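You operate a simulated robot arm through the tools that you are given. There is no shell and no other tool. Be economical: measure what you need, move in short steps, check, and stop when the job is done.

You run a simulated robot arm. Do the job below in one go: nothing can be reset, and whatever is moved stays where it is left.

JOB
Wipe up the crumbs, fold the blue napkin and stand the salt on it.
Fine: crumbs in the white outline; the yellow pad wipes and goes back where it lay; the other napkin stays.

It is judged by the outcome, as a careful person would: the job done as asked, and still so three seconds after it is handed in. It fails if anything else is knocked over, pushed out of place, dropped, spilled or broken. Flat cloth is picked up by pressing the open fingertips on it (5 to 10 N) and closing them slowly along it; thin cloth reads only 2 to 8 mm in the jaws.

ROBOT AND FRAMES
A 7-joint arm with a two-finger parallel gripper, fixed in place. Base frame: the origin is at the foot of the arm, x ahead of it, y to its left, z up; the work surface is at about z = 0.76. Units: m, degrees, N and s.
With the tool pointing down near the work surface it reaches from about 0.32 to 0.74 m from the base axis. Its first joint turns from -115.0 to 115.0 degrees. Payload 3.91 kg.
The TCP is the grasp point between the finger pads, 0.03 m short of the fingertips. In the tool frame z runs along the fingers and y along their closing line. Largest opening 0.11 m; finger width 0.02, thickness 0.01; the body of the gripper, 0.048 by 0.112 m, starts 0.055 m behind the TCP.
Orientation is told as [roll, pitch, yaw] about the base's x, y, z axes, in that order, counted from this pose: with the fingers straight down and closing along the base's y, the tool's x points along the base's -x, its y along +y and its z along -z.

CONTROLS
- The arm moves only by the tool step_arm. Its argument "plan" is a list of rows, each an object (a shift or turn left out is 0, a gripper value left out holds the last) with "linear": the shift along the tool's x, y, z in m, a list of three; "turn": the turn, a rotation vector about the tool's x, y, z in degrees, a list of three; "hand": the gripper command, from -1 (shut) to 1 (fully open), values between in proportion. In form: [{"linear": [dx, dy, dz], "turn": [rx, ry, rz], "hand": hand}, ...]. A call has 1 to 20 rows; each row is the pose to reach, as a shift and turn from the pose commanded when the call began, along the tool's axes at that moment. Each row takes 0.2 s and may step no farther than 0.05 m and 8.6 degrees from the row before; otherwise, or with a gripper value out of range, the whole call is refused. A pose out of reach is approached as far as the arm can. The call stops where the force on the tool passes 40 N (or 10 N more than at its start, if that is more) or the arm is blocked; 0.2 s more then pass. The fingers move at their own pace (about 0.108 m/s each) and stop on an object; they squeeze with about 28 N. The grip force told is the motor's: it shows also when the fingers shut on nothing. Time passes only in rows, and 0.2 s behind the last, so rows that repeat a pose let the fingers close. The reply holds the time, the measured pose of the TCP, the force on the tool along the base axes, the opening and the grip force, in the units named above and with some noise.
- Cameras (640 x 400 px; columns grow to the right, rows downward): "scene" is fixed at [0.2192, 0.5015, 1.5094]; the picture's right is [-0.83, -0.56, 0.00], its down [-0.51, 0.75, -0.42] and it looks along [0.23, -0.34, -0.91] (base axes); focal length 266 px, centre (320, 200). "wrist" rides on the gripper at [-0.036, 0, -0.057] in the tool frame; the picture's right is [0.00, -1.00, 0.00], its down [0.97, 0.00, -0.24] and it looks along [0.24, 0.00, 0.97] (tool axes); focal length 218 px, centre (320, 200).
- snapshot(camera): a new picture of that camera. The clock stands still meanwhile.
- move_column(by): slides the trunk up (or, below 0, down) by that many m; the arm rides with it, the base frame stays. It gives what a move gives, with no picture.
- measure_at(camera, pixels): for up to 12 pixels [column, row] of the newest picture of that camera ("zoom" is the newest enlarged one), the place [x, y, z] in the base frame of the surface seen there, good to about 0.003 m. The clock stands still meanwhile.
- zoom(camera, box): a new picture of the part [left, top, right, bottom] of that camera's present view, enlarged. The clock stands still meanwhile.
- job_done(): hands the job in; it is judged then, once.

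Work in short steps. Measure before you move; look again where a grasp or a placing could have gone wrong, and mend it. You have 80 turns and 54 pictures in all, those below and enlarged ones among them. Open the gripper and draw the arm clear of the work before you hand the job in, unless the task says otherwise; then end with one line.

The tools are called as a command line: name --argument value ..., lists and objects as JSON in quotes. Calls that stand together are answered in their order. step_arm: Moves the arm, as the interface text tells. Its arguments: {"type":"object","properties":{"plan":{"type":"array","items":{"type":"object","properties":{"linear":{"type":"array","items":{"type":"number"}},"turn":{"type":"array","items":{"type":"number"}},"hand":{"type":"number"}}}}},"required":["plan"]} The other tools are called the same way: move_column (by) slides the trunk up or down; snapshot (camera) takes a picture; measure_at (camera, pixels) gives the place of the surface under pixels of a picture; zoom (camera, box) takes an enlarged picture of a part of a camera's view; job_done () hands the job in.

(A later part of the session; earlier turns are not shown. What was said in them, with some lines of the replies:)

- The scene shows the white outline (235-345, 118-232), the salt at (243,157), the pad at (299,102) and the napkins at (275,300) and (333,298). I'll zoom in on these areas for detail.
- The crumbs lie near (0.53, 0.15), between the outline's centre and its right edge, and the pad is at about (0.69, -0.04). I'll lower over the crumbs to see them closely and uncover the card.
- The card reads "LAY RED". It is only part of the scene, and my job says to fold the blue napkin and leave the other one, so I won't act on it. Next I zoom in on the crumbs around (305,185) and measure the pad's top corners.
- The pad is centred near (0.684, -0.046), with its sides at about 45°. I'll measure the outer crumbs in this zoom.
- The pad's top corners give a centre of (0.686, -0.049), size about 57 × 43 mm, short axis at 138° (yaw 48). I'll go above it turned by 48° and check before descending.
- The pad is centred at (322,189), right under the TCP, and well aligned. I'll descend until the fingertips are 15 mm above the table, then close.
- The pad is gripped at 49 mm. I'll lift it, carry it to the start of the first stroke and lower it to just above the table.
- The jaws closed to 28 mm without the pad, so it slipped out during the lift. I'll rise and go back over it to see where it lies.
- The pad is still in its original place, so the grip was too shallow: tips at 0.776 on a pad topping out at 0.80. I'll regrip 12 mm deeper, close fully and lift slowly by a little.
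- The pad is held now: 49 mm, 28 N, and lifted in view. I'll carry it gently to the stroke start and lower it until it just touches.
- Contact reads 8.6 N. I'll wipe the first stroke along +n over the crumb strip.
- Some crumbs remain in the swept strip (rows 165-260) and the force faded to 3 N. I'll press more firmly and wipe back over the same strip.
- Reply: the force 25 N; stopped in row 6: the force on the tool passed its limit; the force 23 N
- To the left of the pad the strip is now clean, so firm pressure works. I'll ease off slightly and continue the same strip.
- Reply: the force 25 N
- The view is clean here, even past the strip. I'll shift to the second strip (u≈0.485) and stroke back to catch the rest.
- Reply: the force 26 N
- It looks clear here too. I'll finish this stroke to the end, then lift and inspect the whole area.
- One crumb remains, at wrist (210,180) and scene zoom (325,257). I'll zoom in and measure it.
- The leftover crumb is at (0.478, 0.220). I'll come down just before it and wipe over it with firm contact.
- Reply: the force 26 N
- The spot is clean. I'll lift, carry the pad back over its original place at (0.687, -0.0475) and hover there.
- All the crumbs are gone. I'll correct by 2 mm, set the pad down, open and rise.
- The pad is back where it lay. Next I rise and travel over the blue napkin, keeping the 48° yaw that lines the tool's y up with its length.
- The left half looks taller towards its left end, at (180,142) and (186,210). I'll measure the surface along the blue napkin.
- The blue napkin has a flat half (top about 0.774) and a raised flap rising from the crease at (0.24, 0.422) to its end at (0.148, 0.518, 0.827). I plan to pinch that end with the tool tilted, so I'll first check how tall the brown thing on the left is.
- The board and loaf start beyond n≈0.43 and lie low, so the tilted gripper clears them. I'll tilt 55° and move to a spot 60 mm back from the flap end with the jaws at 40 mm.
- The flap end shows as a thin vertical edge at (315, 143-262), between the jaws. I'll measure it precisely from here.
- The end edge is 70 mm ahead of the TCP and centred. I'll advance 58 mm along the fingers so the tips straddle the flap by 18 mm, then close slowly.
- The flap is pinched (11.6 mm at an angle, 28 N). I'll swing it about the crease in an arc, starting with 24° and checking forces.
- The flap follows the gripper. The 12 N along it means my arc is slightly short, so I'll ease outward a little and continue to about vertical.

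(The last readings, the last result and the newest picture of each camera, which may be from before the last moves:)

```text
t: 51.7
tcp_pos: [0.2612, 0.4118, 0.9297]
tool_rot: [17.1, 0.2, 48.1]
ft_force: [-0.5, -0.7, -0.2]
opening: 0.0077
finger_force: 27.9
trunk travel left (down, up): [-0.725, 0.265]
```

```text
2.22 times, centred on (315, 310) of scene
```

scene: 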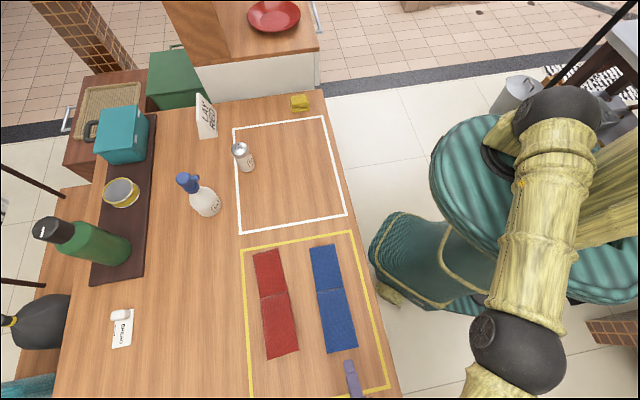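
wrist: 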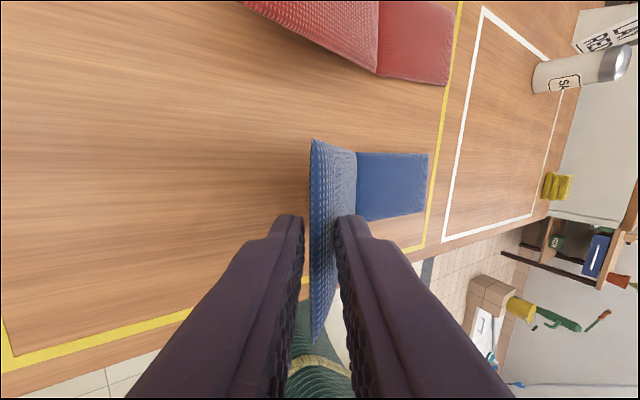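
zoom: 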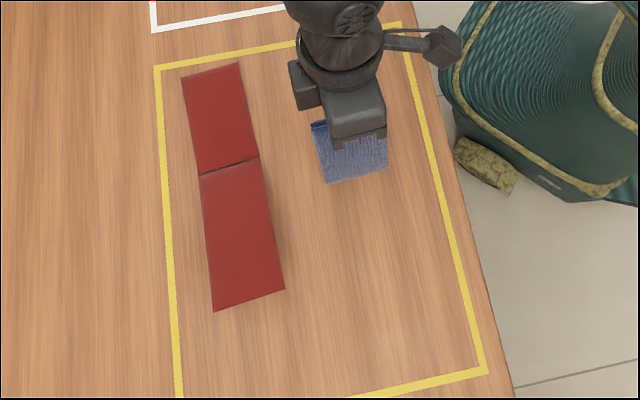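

The flap stands near vertical with almost no force, but its lower end looks shifted in the picture. I'll look with the wrist camera.

snapshot --camera "wrist"

snapshot --camera "scene"

measure_at --camera "scene" --pixels '[[325, 299], [320, 290], [330, 298], [332, 292], [325, 285]]'

```text
18 pictures are left
```

wrist: 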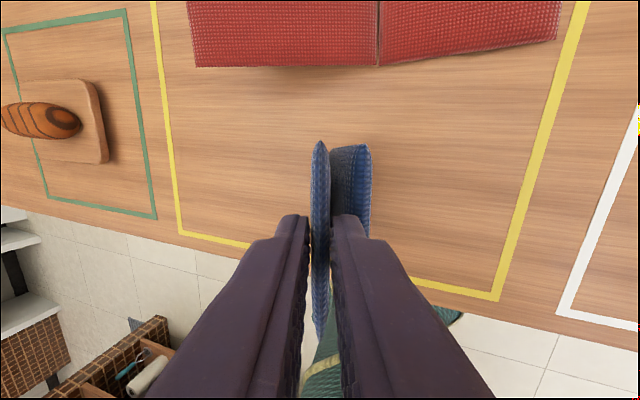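

```text
17 pictures are left
```

scene: 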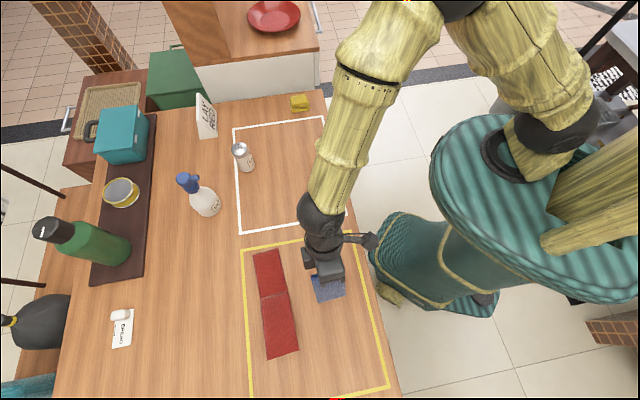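

```text
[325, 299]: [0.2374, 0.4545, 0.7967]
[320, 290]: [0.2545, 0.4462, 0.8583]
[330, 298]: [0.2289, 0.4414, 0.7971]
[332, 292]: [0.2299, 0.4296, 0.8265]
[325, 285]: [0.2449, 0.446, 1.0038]
```

The second panel now stands steeply beside the flap at (330-370, 145-240), so the napkin came up partly folded and is hanging from the jaws. I'll measure its pose.

zoom --camera "wrist" --box '[260, 120, 420, 260]'

measure_at --camera "wrist" --pixels '[[321, 150], [321, 200], [335, 160], [345, 170], [355, 170], [361, 170], [367, 150], [367, 170], [367, 200], [366, 225], [340, 190], [350, 155]]'

```text
2.86 times, centred on (340, 190) of wrist
```

zoom: 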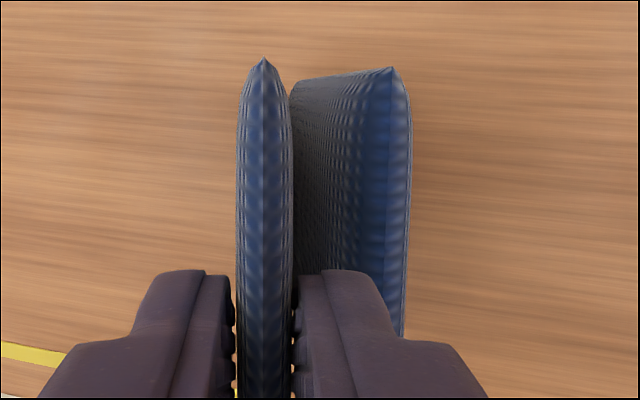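

```text
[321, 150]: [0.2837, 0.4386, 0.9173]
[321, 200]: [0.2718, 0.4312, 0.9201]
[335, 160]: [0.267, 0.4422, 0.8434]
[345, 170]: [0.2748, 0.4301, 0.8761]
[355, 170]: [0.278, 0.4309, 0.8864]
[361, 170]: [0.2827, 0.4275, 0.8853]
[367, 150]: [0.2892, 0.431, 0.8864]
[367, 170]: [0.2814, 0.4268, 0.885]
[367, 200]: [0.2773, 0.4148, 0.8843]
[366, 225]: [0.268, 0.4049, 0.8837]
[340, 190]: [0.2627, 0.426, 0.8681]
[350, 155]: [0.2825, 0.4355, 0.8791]
```

Both panels stand almost closed together: flap end at z 0.92, other panel's end at 0.887, crease at the bottom near n 0.127. I'll keep rotating about the crease so the base panel goes down onto its side of the table.

step_arm --plan '[{"linear": [0, -0.0122, 0.0008], "turn": [-4, 0, 0]}, {"linear": [0, -0.0245, 0.0024], "turn": [-8, 0, 0]}, {"linear": [0, -0.0365, 0.0047], "turn": [-12, 0, 0]}, {"linear": [0, -0.0484, 0.0077], "turn": [-16, 0, 0]}, {"linear": [0, -0.0602, 0.0115], "turn": [-20, 0, 0]}, {"linear": [0, -0.0716, 0.016], "turn": [-24, 0, 0]}, {"linear": [0, -0.0828, 0.0211], "turn": [-28, 0, 0]}, {"linear": [0, -0.0936, 0.0271], "turn": [-32, 0, 0]}, {"linear": [0, -0.104, 0.0335], "turn": [-36, 0, 0]}]'

zoom --camera "scene" --box '[230, 200, 400, 380]'

snapshot --camera "wrist"

```text
t: 53.7
tcp_pos: [0.3274, 0.3513, 0.8675]
tool_rot: [53.1, 0.0, 48.1]
ft_force: [1.0, -1.8, 5.0]
opening: 0.0089
finger_force: 27.9
trunk travel left (down, up): [-0.725, 0.265]
```

```text
2.22 times, centred on (315, 290) of scene
```

zoom: 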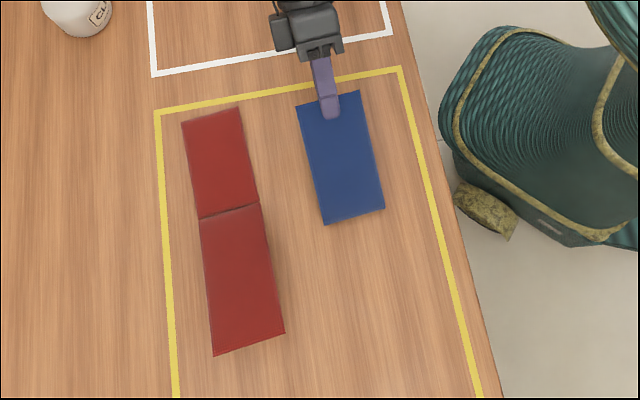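

```text
14 pictures are left
```

wrist: 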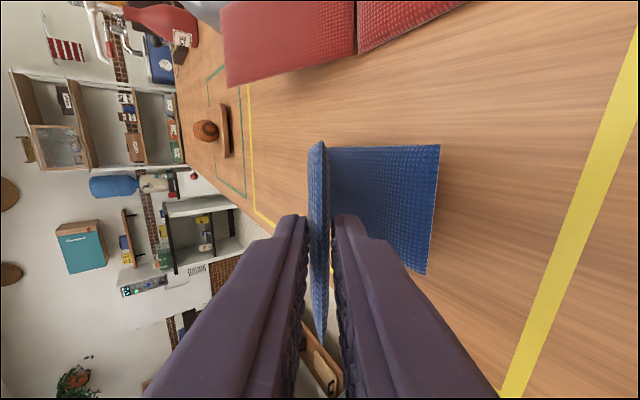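

The base panel lies flat again and the flap leans over at about 143°. I'll lower it another 12°, then open a little and withdraw along the fingers.

step_arm --plan '[{"linear": [0, -0.0108, 0.0004], "turn": [-4, 0, 0]}, {"linear": [0, -0.0216, 0.0015], "turn": [-8, 0, 0]}, {"linear": [0, -0.0322, 0.0034], "turn": [-12, 0, 0]}, {"linear": [0, -0.0322, 0.0034], "turn": [-12, 0, 0]}]'

step_arm --plan '[{"linear": [0, 0, 0], "hand": -0.7}, {"linear": [0, 0, 0], "hand": -0.55}, {"linear": [0, 0, -0.01], "hand": -0.5}, {"linear": [0, 0, -0.025]}, {"linear": [0, 0, -0.045]}, {"linear": [0, 0, -0.065]}, {"linear": [0, 0.01, -0.085]}]'

snapshot --camera "wrist"

```text
t: 54.7
tcp_pos: [0.3415, 0.3401, 0.8399]
tool_rot: [65.1, 0.0, 48.1]
ft_force: [-0.3, -1.4, 4.5]
opening: 0.0086
finger_force: 28.0
trunk travel left (down, up): [-0.725, 0.265]
```

```text
t: 56.3
tcp_pos: [0.3944, 0.2936, 0.885]
tool_rot: [65.0, 0.0, 48.0]
ft_force: [-0.9, -0.1, -0.4]
opening: 0.0276
finger_force: 0.1
trunk travel left (down, up): [-0.725, 0.265]
```

```text
13 pictures are left
```

wrist: 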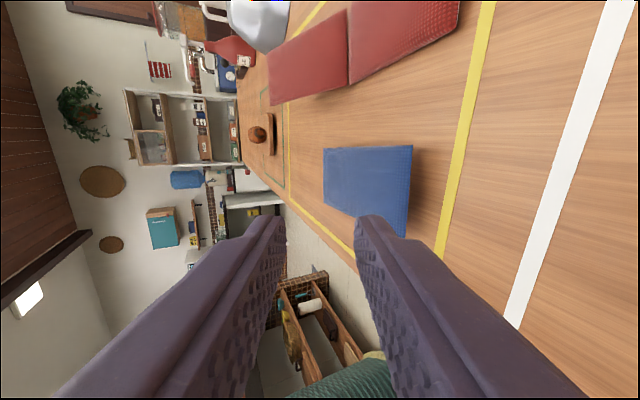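

The flap has fallen over. I'll bring the tool upright above the napkin and check how flat it lies.

step_arm --plan '[{"linear": [0, 0.03, 0.0], "turn": [8, 0, 0]}, {"linear": [0, 0.06, 0.0], "turn": [16, 0, 0]}, {"linear": [0, 0.09, 0.01], "turn": [24, 0, 0]}, {"linear": [0, 0.11, 0.02], "turn": [32, 0, 0]}, {"linear": [0, 0.13, 0.035], "turn": [40, 0, 0]}, {"linear": [0, 0.145, 0.05], "turn": [48, 0, 0]}, {"linear": [0, 0.155, 0.06], "turn": [56, 0, 0]}, {"linear": [0, 0.158, 0.0664], "turn": [64, 0, 0]}, {"linear": [0, 0.158, 0.0664], "turn": [65, 0, 0], "hand": -1}, {"linear": [0, 0.158, 0.0664], "turn": [65, 0, 0], "hand": -1}]'

snapshot --camera "wrist"

```text
t: 58.5
tcp_pos: [0.3011, 0.3774, 0.9996]
tool_rot: [0.0, 0.0, 48.0]
ft_force: [0.8, -0.8, -0.7]
opening: 0.0002
finger_force: 28.2
trunk travel left (down, up): [-0.725, 0.265]
```

```text
12 pictures are left
```

wrist: 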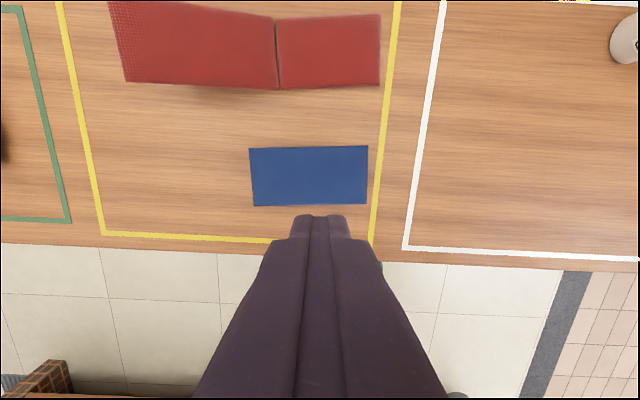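

measure_at --camera "wrist" --pixels '[[253, 152], [258, 202], [256, 178], [280, 178], [308, 177], [335, 176], [364, 175], [364, 150], [363, 200]]'

```text
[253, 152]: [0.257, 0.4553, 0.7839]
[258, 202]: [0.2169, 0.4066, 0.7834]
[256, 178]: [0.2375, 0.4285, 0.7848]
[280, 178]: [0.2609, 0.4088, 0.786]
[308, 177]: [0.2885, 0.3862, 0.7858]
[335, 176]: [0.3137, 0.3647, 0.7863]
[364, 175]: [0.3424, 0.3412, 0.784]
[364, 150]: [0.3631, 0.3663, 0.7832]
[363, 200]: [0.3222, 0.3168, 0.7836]
```

The napkin is folded flat, with its top at 0.785 throughout and its centre at (0.290, 0.386). Now I move over the salt at about (0.668, 0.256) with the jaws open.

step_arm --plan '[{"linear": [-0.0165, -0.038, 0]}, {"linear": [-0.033, -0.076, 0]}, {"linear": [-0.05, -0.115, 0], "hand": 1}, {"linear": [-0.067, -0.153, 0]}, {"linear": [-0.084, -0.192, 0]}, {"linear": [-0.101, -0.23, 0]}, {"linear": [-0.118, -0.27, 0]}, {"linear": [-0.135, -0.31, 0]}, {"linear": [-0.148, -0.34, 0]}, {"linear": [-0.155, -0.354, 0]}, {"linear": [-0.155, -0.354, 0]}]'

snapshot --camera "wrist"

```text
t: 60.9
tcp_pos: [0.6688, 0.2562, 0.9987]
tool_rot: [0.1, 0.0, 48.1]
ft_force: [0.2, -0.8, -0.3]
opening: 0.1098
finger_force: 0.2
trunk travel left (down, up): [-0.725, 0.265]
```

```text
11 pictures are left
```

wrist: 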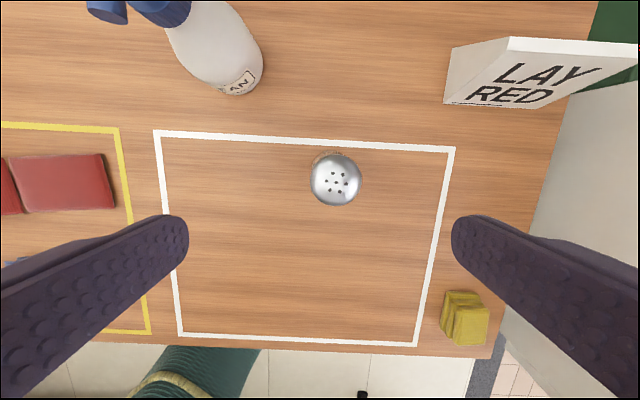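

The salt's cap is centred at (336,180). I'll measure it and the bottle and card distances.

measure_at --camera "wrist" --pixels '[[336, 180], [313, 180], [359, 180], [336, 158], [336, 202], [315, 158], [230, 90], [210, 30], [448, 100]]'

```text
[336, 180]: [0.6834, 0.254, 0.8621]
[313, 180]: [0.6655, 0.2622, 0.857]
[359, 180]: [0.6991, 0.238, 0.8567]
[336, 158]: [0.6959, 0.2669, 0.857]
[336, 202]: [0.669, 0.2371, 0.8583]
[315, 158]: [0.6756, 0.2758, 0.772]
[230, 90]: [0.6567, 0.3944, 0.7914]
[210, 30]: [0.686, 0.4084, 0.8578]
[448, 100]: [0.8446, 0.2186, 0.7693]
```

The salt's axis is at about (0.6825, 0.2515), with the bottle and card 0.1 m or more away. I'll shift over it and descend with the jaws open, to grasp height 0.815.

step_arm --plan '[{"linear": [-0.0057, -0.0133, 0]}, {"linear": [-0.0057, -0.0133, 0.04]}, {"linear": [-0.0057, -0.0133, 0.08]}, {"linear": [-0.0057, -0.0133, 0.12]}, {"linear": [-0.0057, -0.0133, 0.155]}, {"linear": [-0.0057, -0.0133, 0.175]}, {"linear": [-0.0057, -0.0133, 0.184]}, {"linear": [-0.0057, -0.0133, 0.184]}]'

snapshot --camera "wrist"

```text
t: 62.7
tcp_pos: [0.6795, 0.2527, 0.8152]
tool_rot: [0.0, 0.0, 48.1]
ft_force: [0.0, -0.1, -0.3]
opening: 0.11
finger_force: 0.1
trunk travel left (down, up): [-0.725, 0.265]
```

```text
10 pictures are left
```

wrist: 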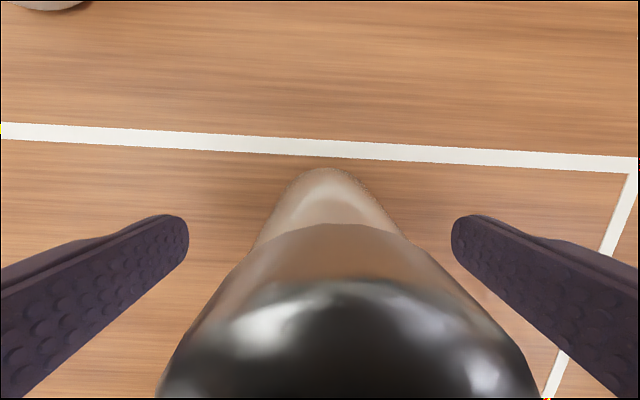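

The salt sits between the jaws. I'll close gently, then lift a little.

step_arm --plan '[{"hand": 0.6}, {"hand": 0.3}, {"hand": 0.0}, {"hand": -0.2}, {"hand": -0.4}, {"hand": -0.6}, {"hand": -1}, {"hand": -1}]'

step_arm --plan '[{"linear": [0, 0, -0.005]}, {"linear": [0, 0, -0.015]}, {"linear": [0, 0, -0.03]}, {"linear": [0, 0, -0.05]}]'

zoom --camera "scene" --box '[180, 90, 340, 220]'

```text
t: 64.5
tcp_pos: [0.6804, 0.2517, 0.8165]
tool_rot: [0.0, 0.0, 48.1]
ft_force: [-0.3, 0.3, 0.7]
opening: 0.0502
finger_force: 28.1
trunk travel left (down, up): [-0.725, 0.265]
```

```text
t: 65.5
tcp_pos: [0.6816, 0.253, 0.865]
tool_rot: [0.1, 0.0, 48.1]
ft_force: [-0.2, -0.5, -1.5]
opening: 0.0502
finger_force: 28.2
trunk travel left (down, up): [-0.725, 0.265]
```

```text
3.08 times, centred on (260, 155) of scene
```

zoom: 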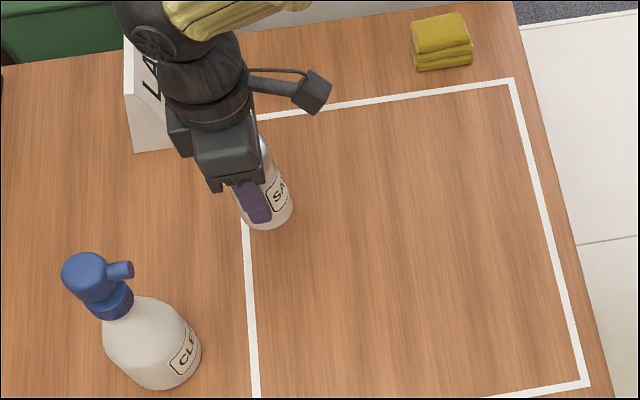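

The salt is held (50 mm, 28 N) and lifted. I'll carry it at a safe height to above the centre of the folded napkin.

step_arm --plan '[{"linear": [0.004, 0.01, -0.02]}, {"linear": [0.016, 0.038, -0.035]}, {"linear": [0.032, 0.075, -0.035]}, {"linear": [0.048, 0.112, -0.035]}, {"linear": [0.064, 0.15, -0.035]}, {"linear": [0.08, 0.187, -0.035]}, {"linear": [0.096, 0.224, -0.035]}, {"linear": [0.112, 0.261, -0.035]}, {"linear": [0.128, 0.298, -0.035]}, {"linear": [0.144, 0.335, -0.035]}, {"linear": [0.157, 0.365, -0.035]}, {"linear": [0.163, 0.38, -0.035]}, {"linear": [0.163, 0.38, -0.02]}, {"linear": [0.163, 0.38, -0.005]}, {"linear": [0.163, 0.38, 0.01]}, {"linear": [0.163, 0.38, 0.01]}]'

zoom --camera "scene" --box '[240, 220, 400, 360]'

```text
t: 68.9
tcp_pos: [0.2882, 0.3851, 0.8557]
tool_rot: [0.0, -0.1, 48.1]
ft_force: [-0.8, -0.4, -1.1]
opening: 0.0499
finger_force: 28.3
trunk travel left (down, up): [-0.725, 0.265]
```

```text
2.86 times, centred on (320, 290) of scene
```

zoom: 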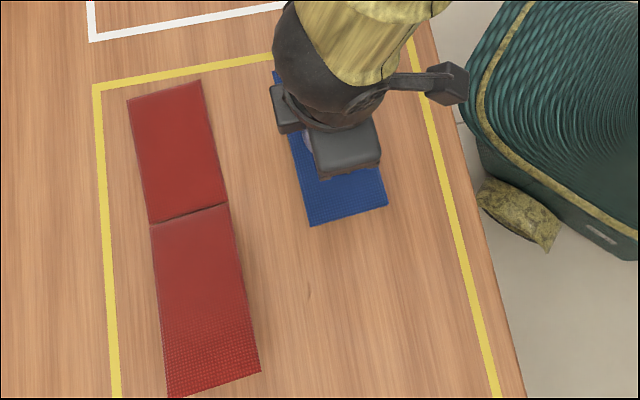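

It is positioned over the napkin's centre. I'll lower in small steps until it touches.

step_arm --plan '[{"linear": [0, 0, 0.005]}, {"linear": [0, 0, 0.009]}, {"linear": [0, 0, 0.012]}, {"linear": [0, 0, 0.014]}, {"linear": [0, 0, 0.0145]}]'

```text
t: 70.1
tcp_pos: [0.2887, 0.386, 0.8416]
tool_rot: [0.0, 0.1, 48.1]
ft_force: [-0.3, 0.7, -2.3]
opening: 0.0502
finger_force: 27.6
trunk travel left (down, up): [-0.725, 0.265]
```

step_arm --plan '[{"linear": [0, 0, 0.001]}, {"linear": [0, 0, 0.002]}]'

```text
t: 70.7
tcp_pos: [0.2901, 0.3837, 0.8413]
tool_rot: [-0.1, 0.0, 48.1]
ft_force: [0.8, -2.0, 5.3]
opening: 0.0501
finger_force: 28.1
trunk travel left (down, up): [-0.725, 0.265]
```

Contact reads 5 N, so the salt rests on the napkin. I'll open slowly and rise straight up.

step_arm --plan '[{"linear": [0, 0, -0.0005], "hand": -0.05}, {"linear": [0, 0, -0.0005], "hand": 0.1}, {"linear": [0, 0, -0.0005], "hand": 0.4}, {"linear": [0, 0, -0.0005], "hand": 1}, {"linear": [0, 0, -0.0005], "hand": 1}, {"linear": [0, 0, -0.02]}, {"linear": [0, 0, -0.05]}, {"linear": [0, 0, -0.09]}, {"linear": [0, 0, -0.13]}, {"linear": [0, 0, -0.17]}, {"linear": [0, 0, -0.17]}]'

snapshot --camera "wrist"

```text
t: 73.1
tcp_pos: [0.2865, 0.3849, 1.0117]
tool_rot: [0.0, 0.1, 48.2]
ft_force: [-0.2, -0.3, 0.4]
opening: 0.1101
finger_force: 0.0
trunk travel left (down, up): [-0.725, 0.265]
```

```text
7 pictures are left
```

wrist: 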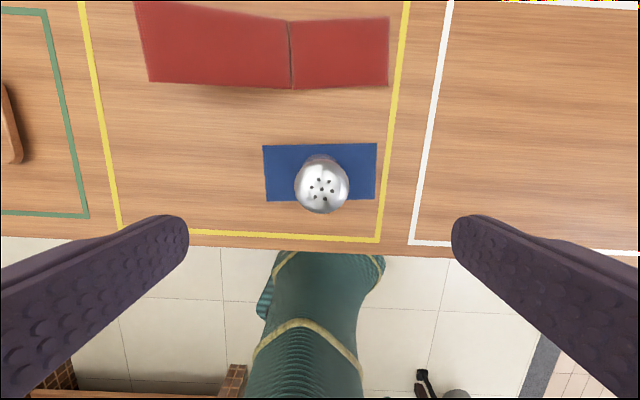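

The salt stands upright at the middle of the folded napkin. I'll draw the arm clear over the empty table and take a final look.

step_arm --plan '[{"linear": [0, -0.03, -0.03]}, {"linear": [0, -0.07, -0.05]}, {"linear": [0, -0.11, -0.07]}, {"linear": [0, -0.15, -0.09]}, {"linear": [0, -0.19, -0.1]}, {"linear": [0, -0.23, -0.1]}, {"linear": [0, -0.26, -0.1]}, {"linear": [0, -0.26, -0.1]}]'

snapshot --camera "scene"

zoom --camera "scene" --box '[230, 210, 400, 370]'

```text
t: 74.9
tcp_pos: [0.4814, 0.2123, 1.1092]
tool_rot: [-0.1, 0.0, 48.0]
ft_force: [0.2, 0.3, -0.4]
opening: 0.1099
finger_force: 0.0
trunk travel left (down, up): [-0.725, 0.265]
```

```text
6 pictures are left
```

scene: 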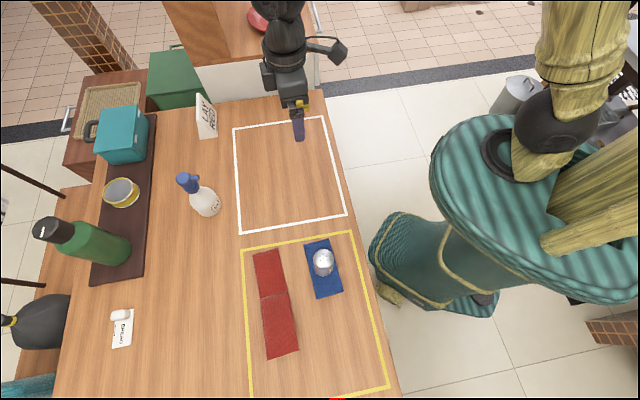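

```text
2.50 times, centred on (315, 290) of scene
```

zoom: 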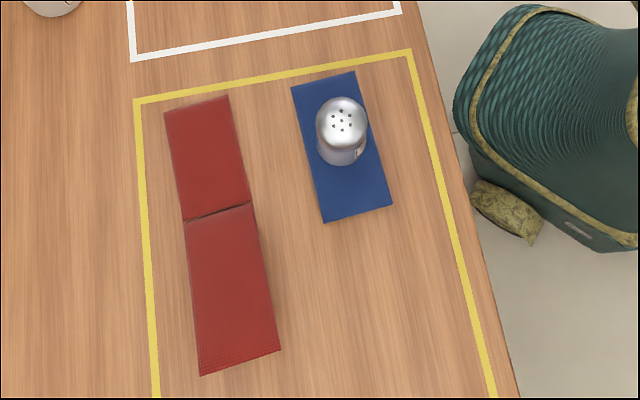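

The napkin, salt and red napkin all look right. One last wrist check for leftover crumbs before I hand in.

zoom --camera "wrist" --box '[180, 100, 460, 280]'

```text
2.22 times, centred on (320, 190) of wrist
```

zoom: 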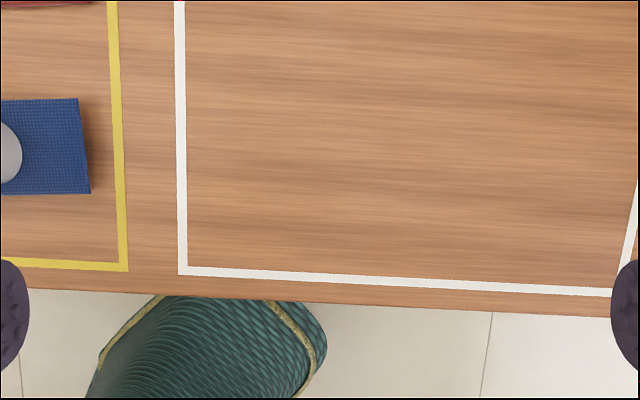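

The outlined area is clean, the gripper is open and the arm is clear, so I'm handing the job in.

job_done

```text
The job is handed in.
```

The crumbs in the white outline are wiped up, the yellow pad is back where it lay, the blue napkin is folded flat with the salt standing on it, and the red napkin was left alone.
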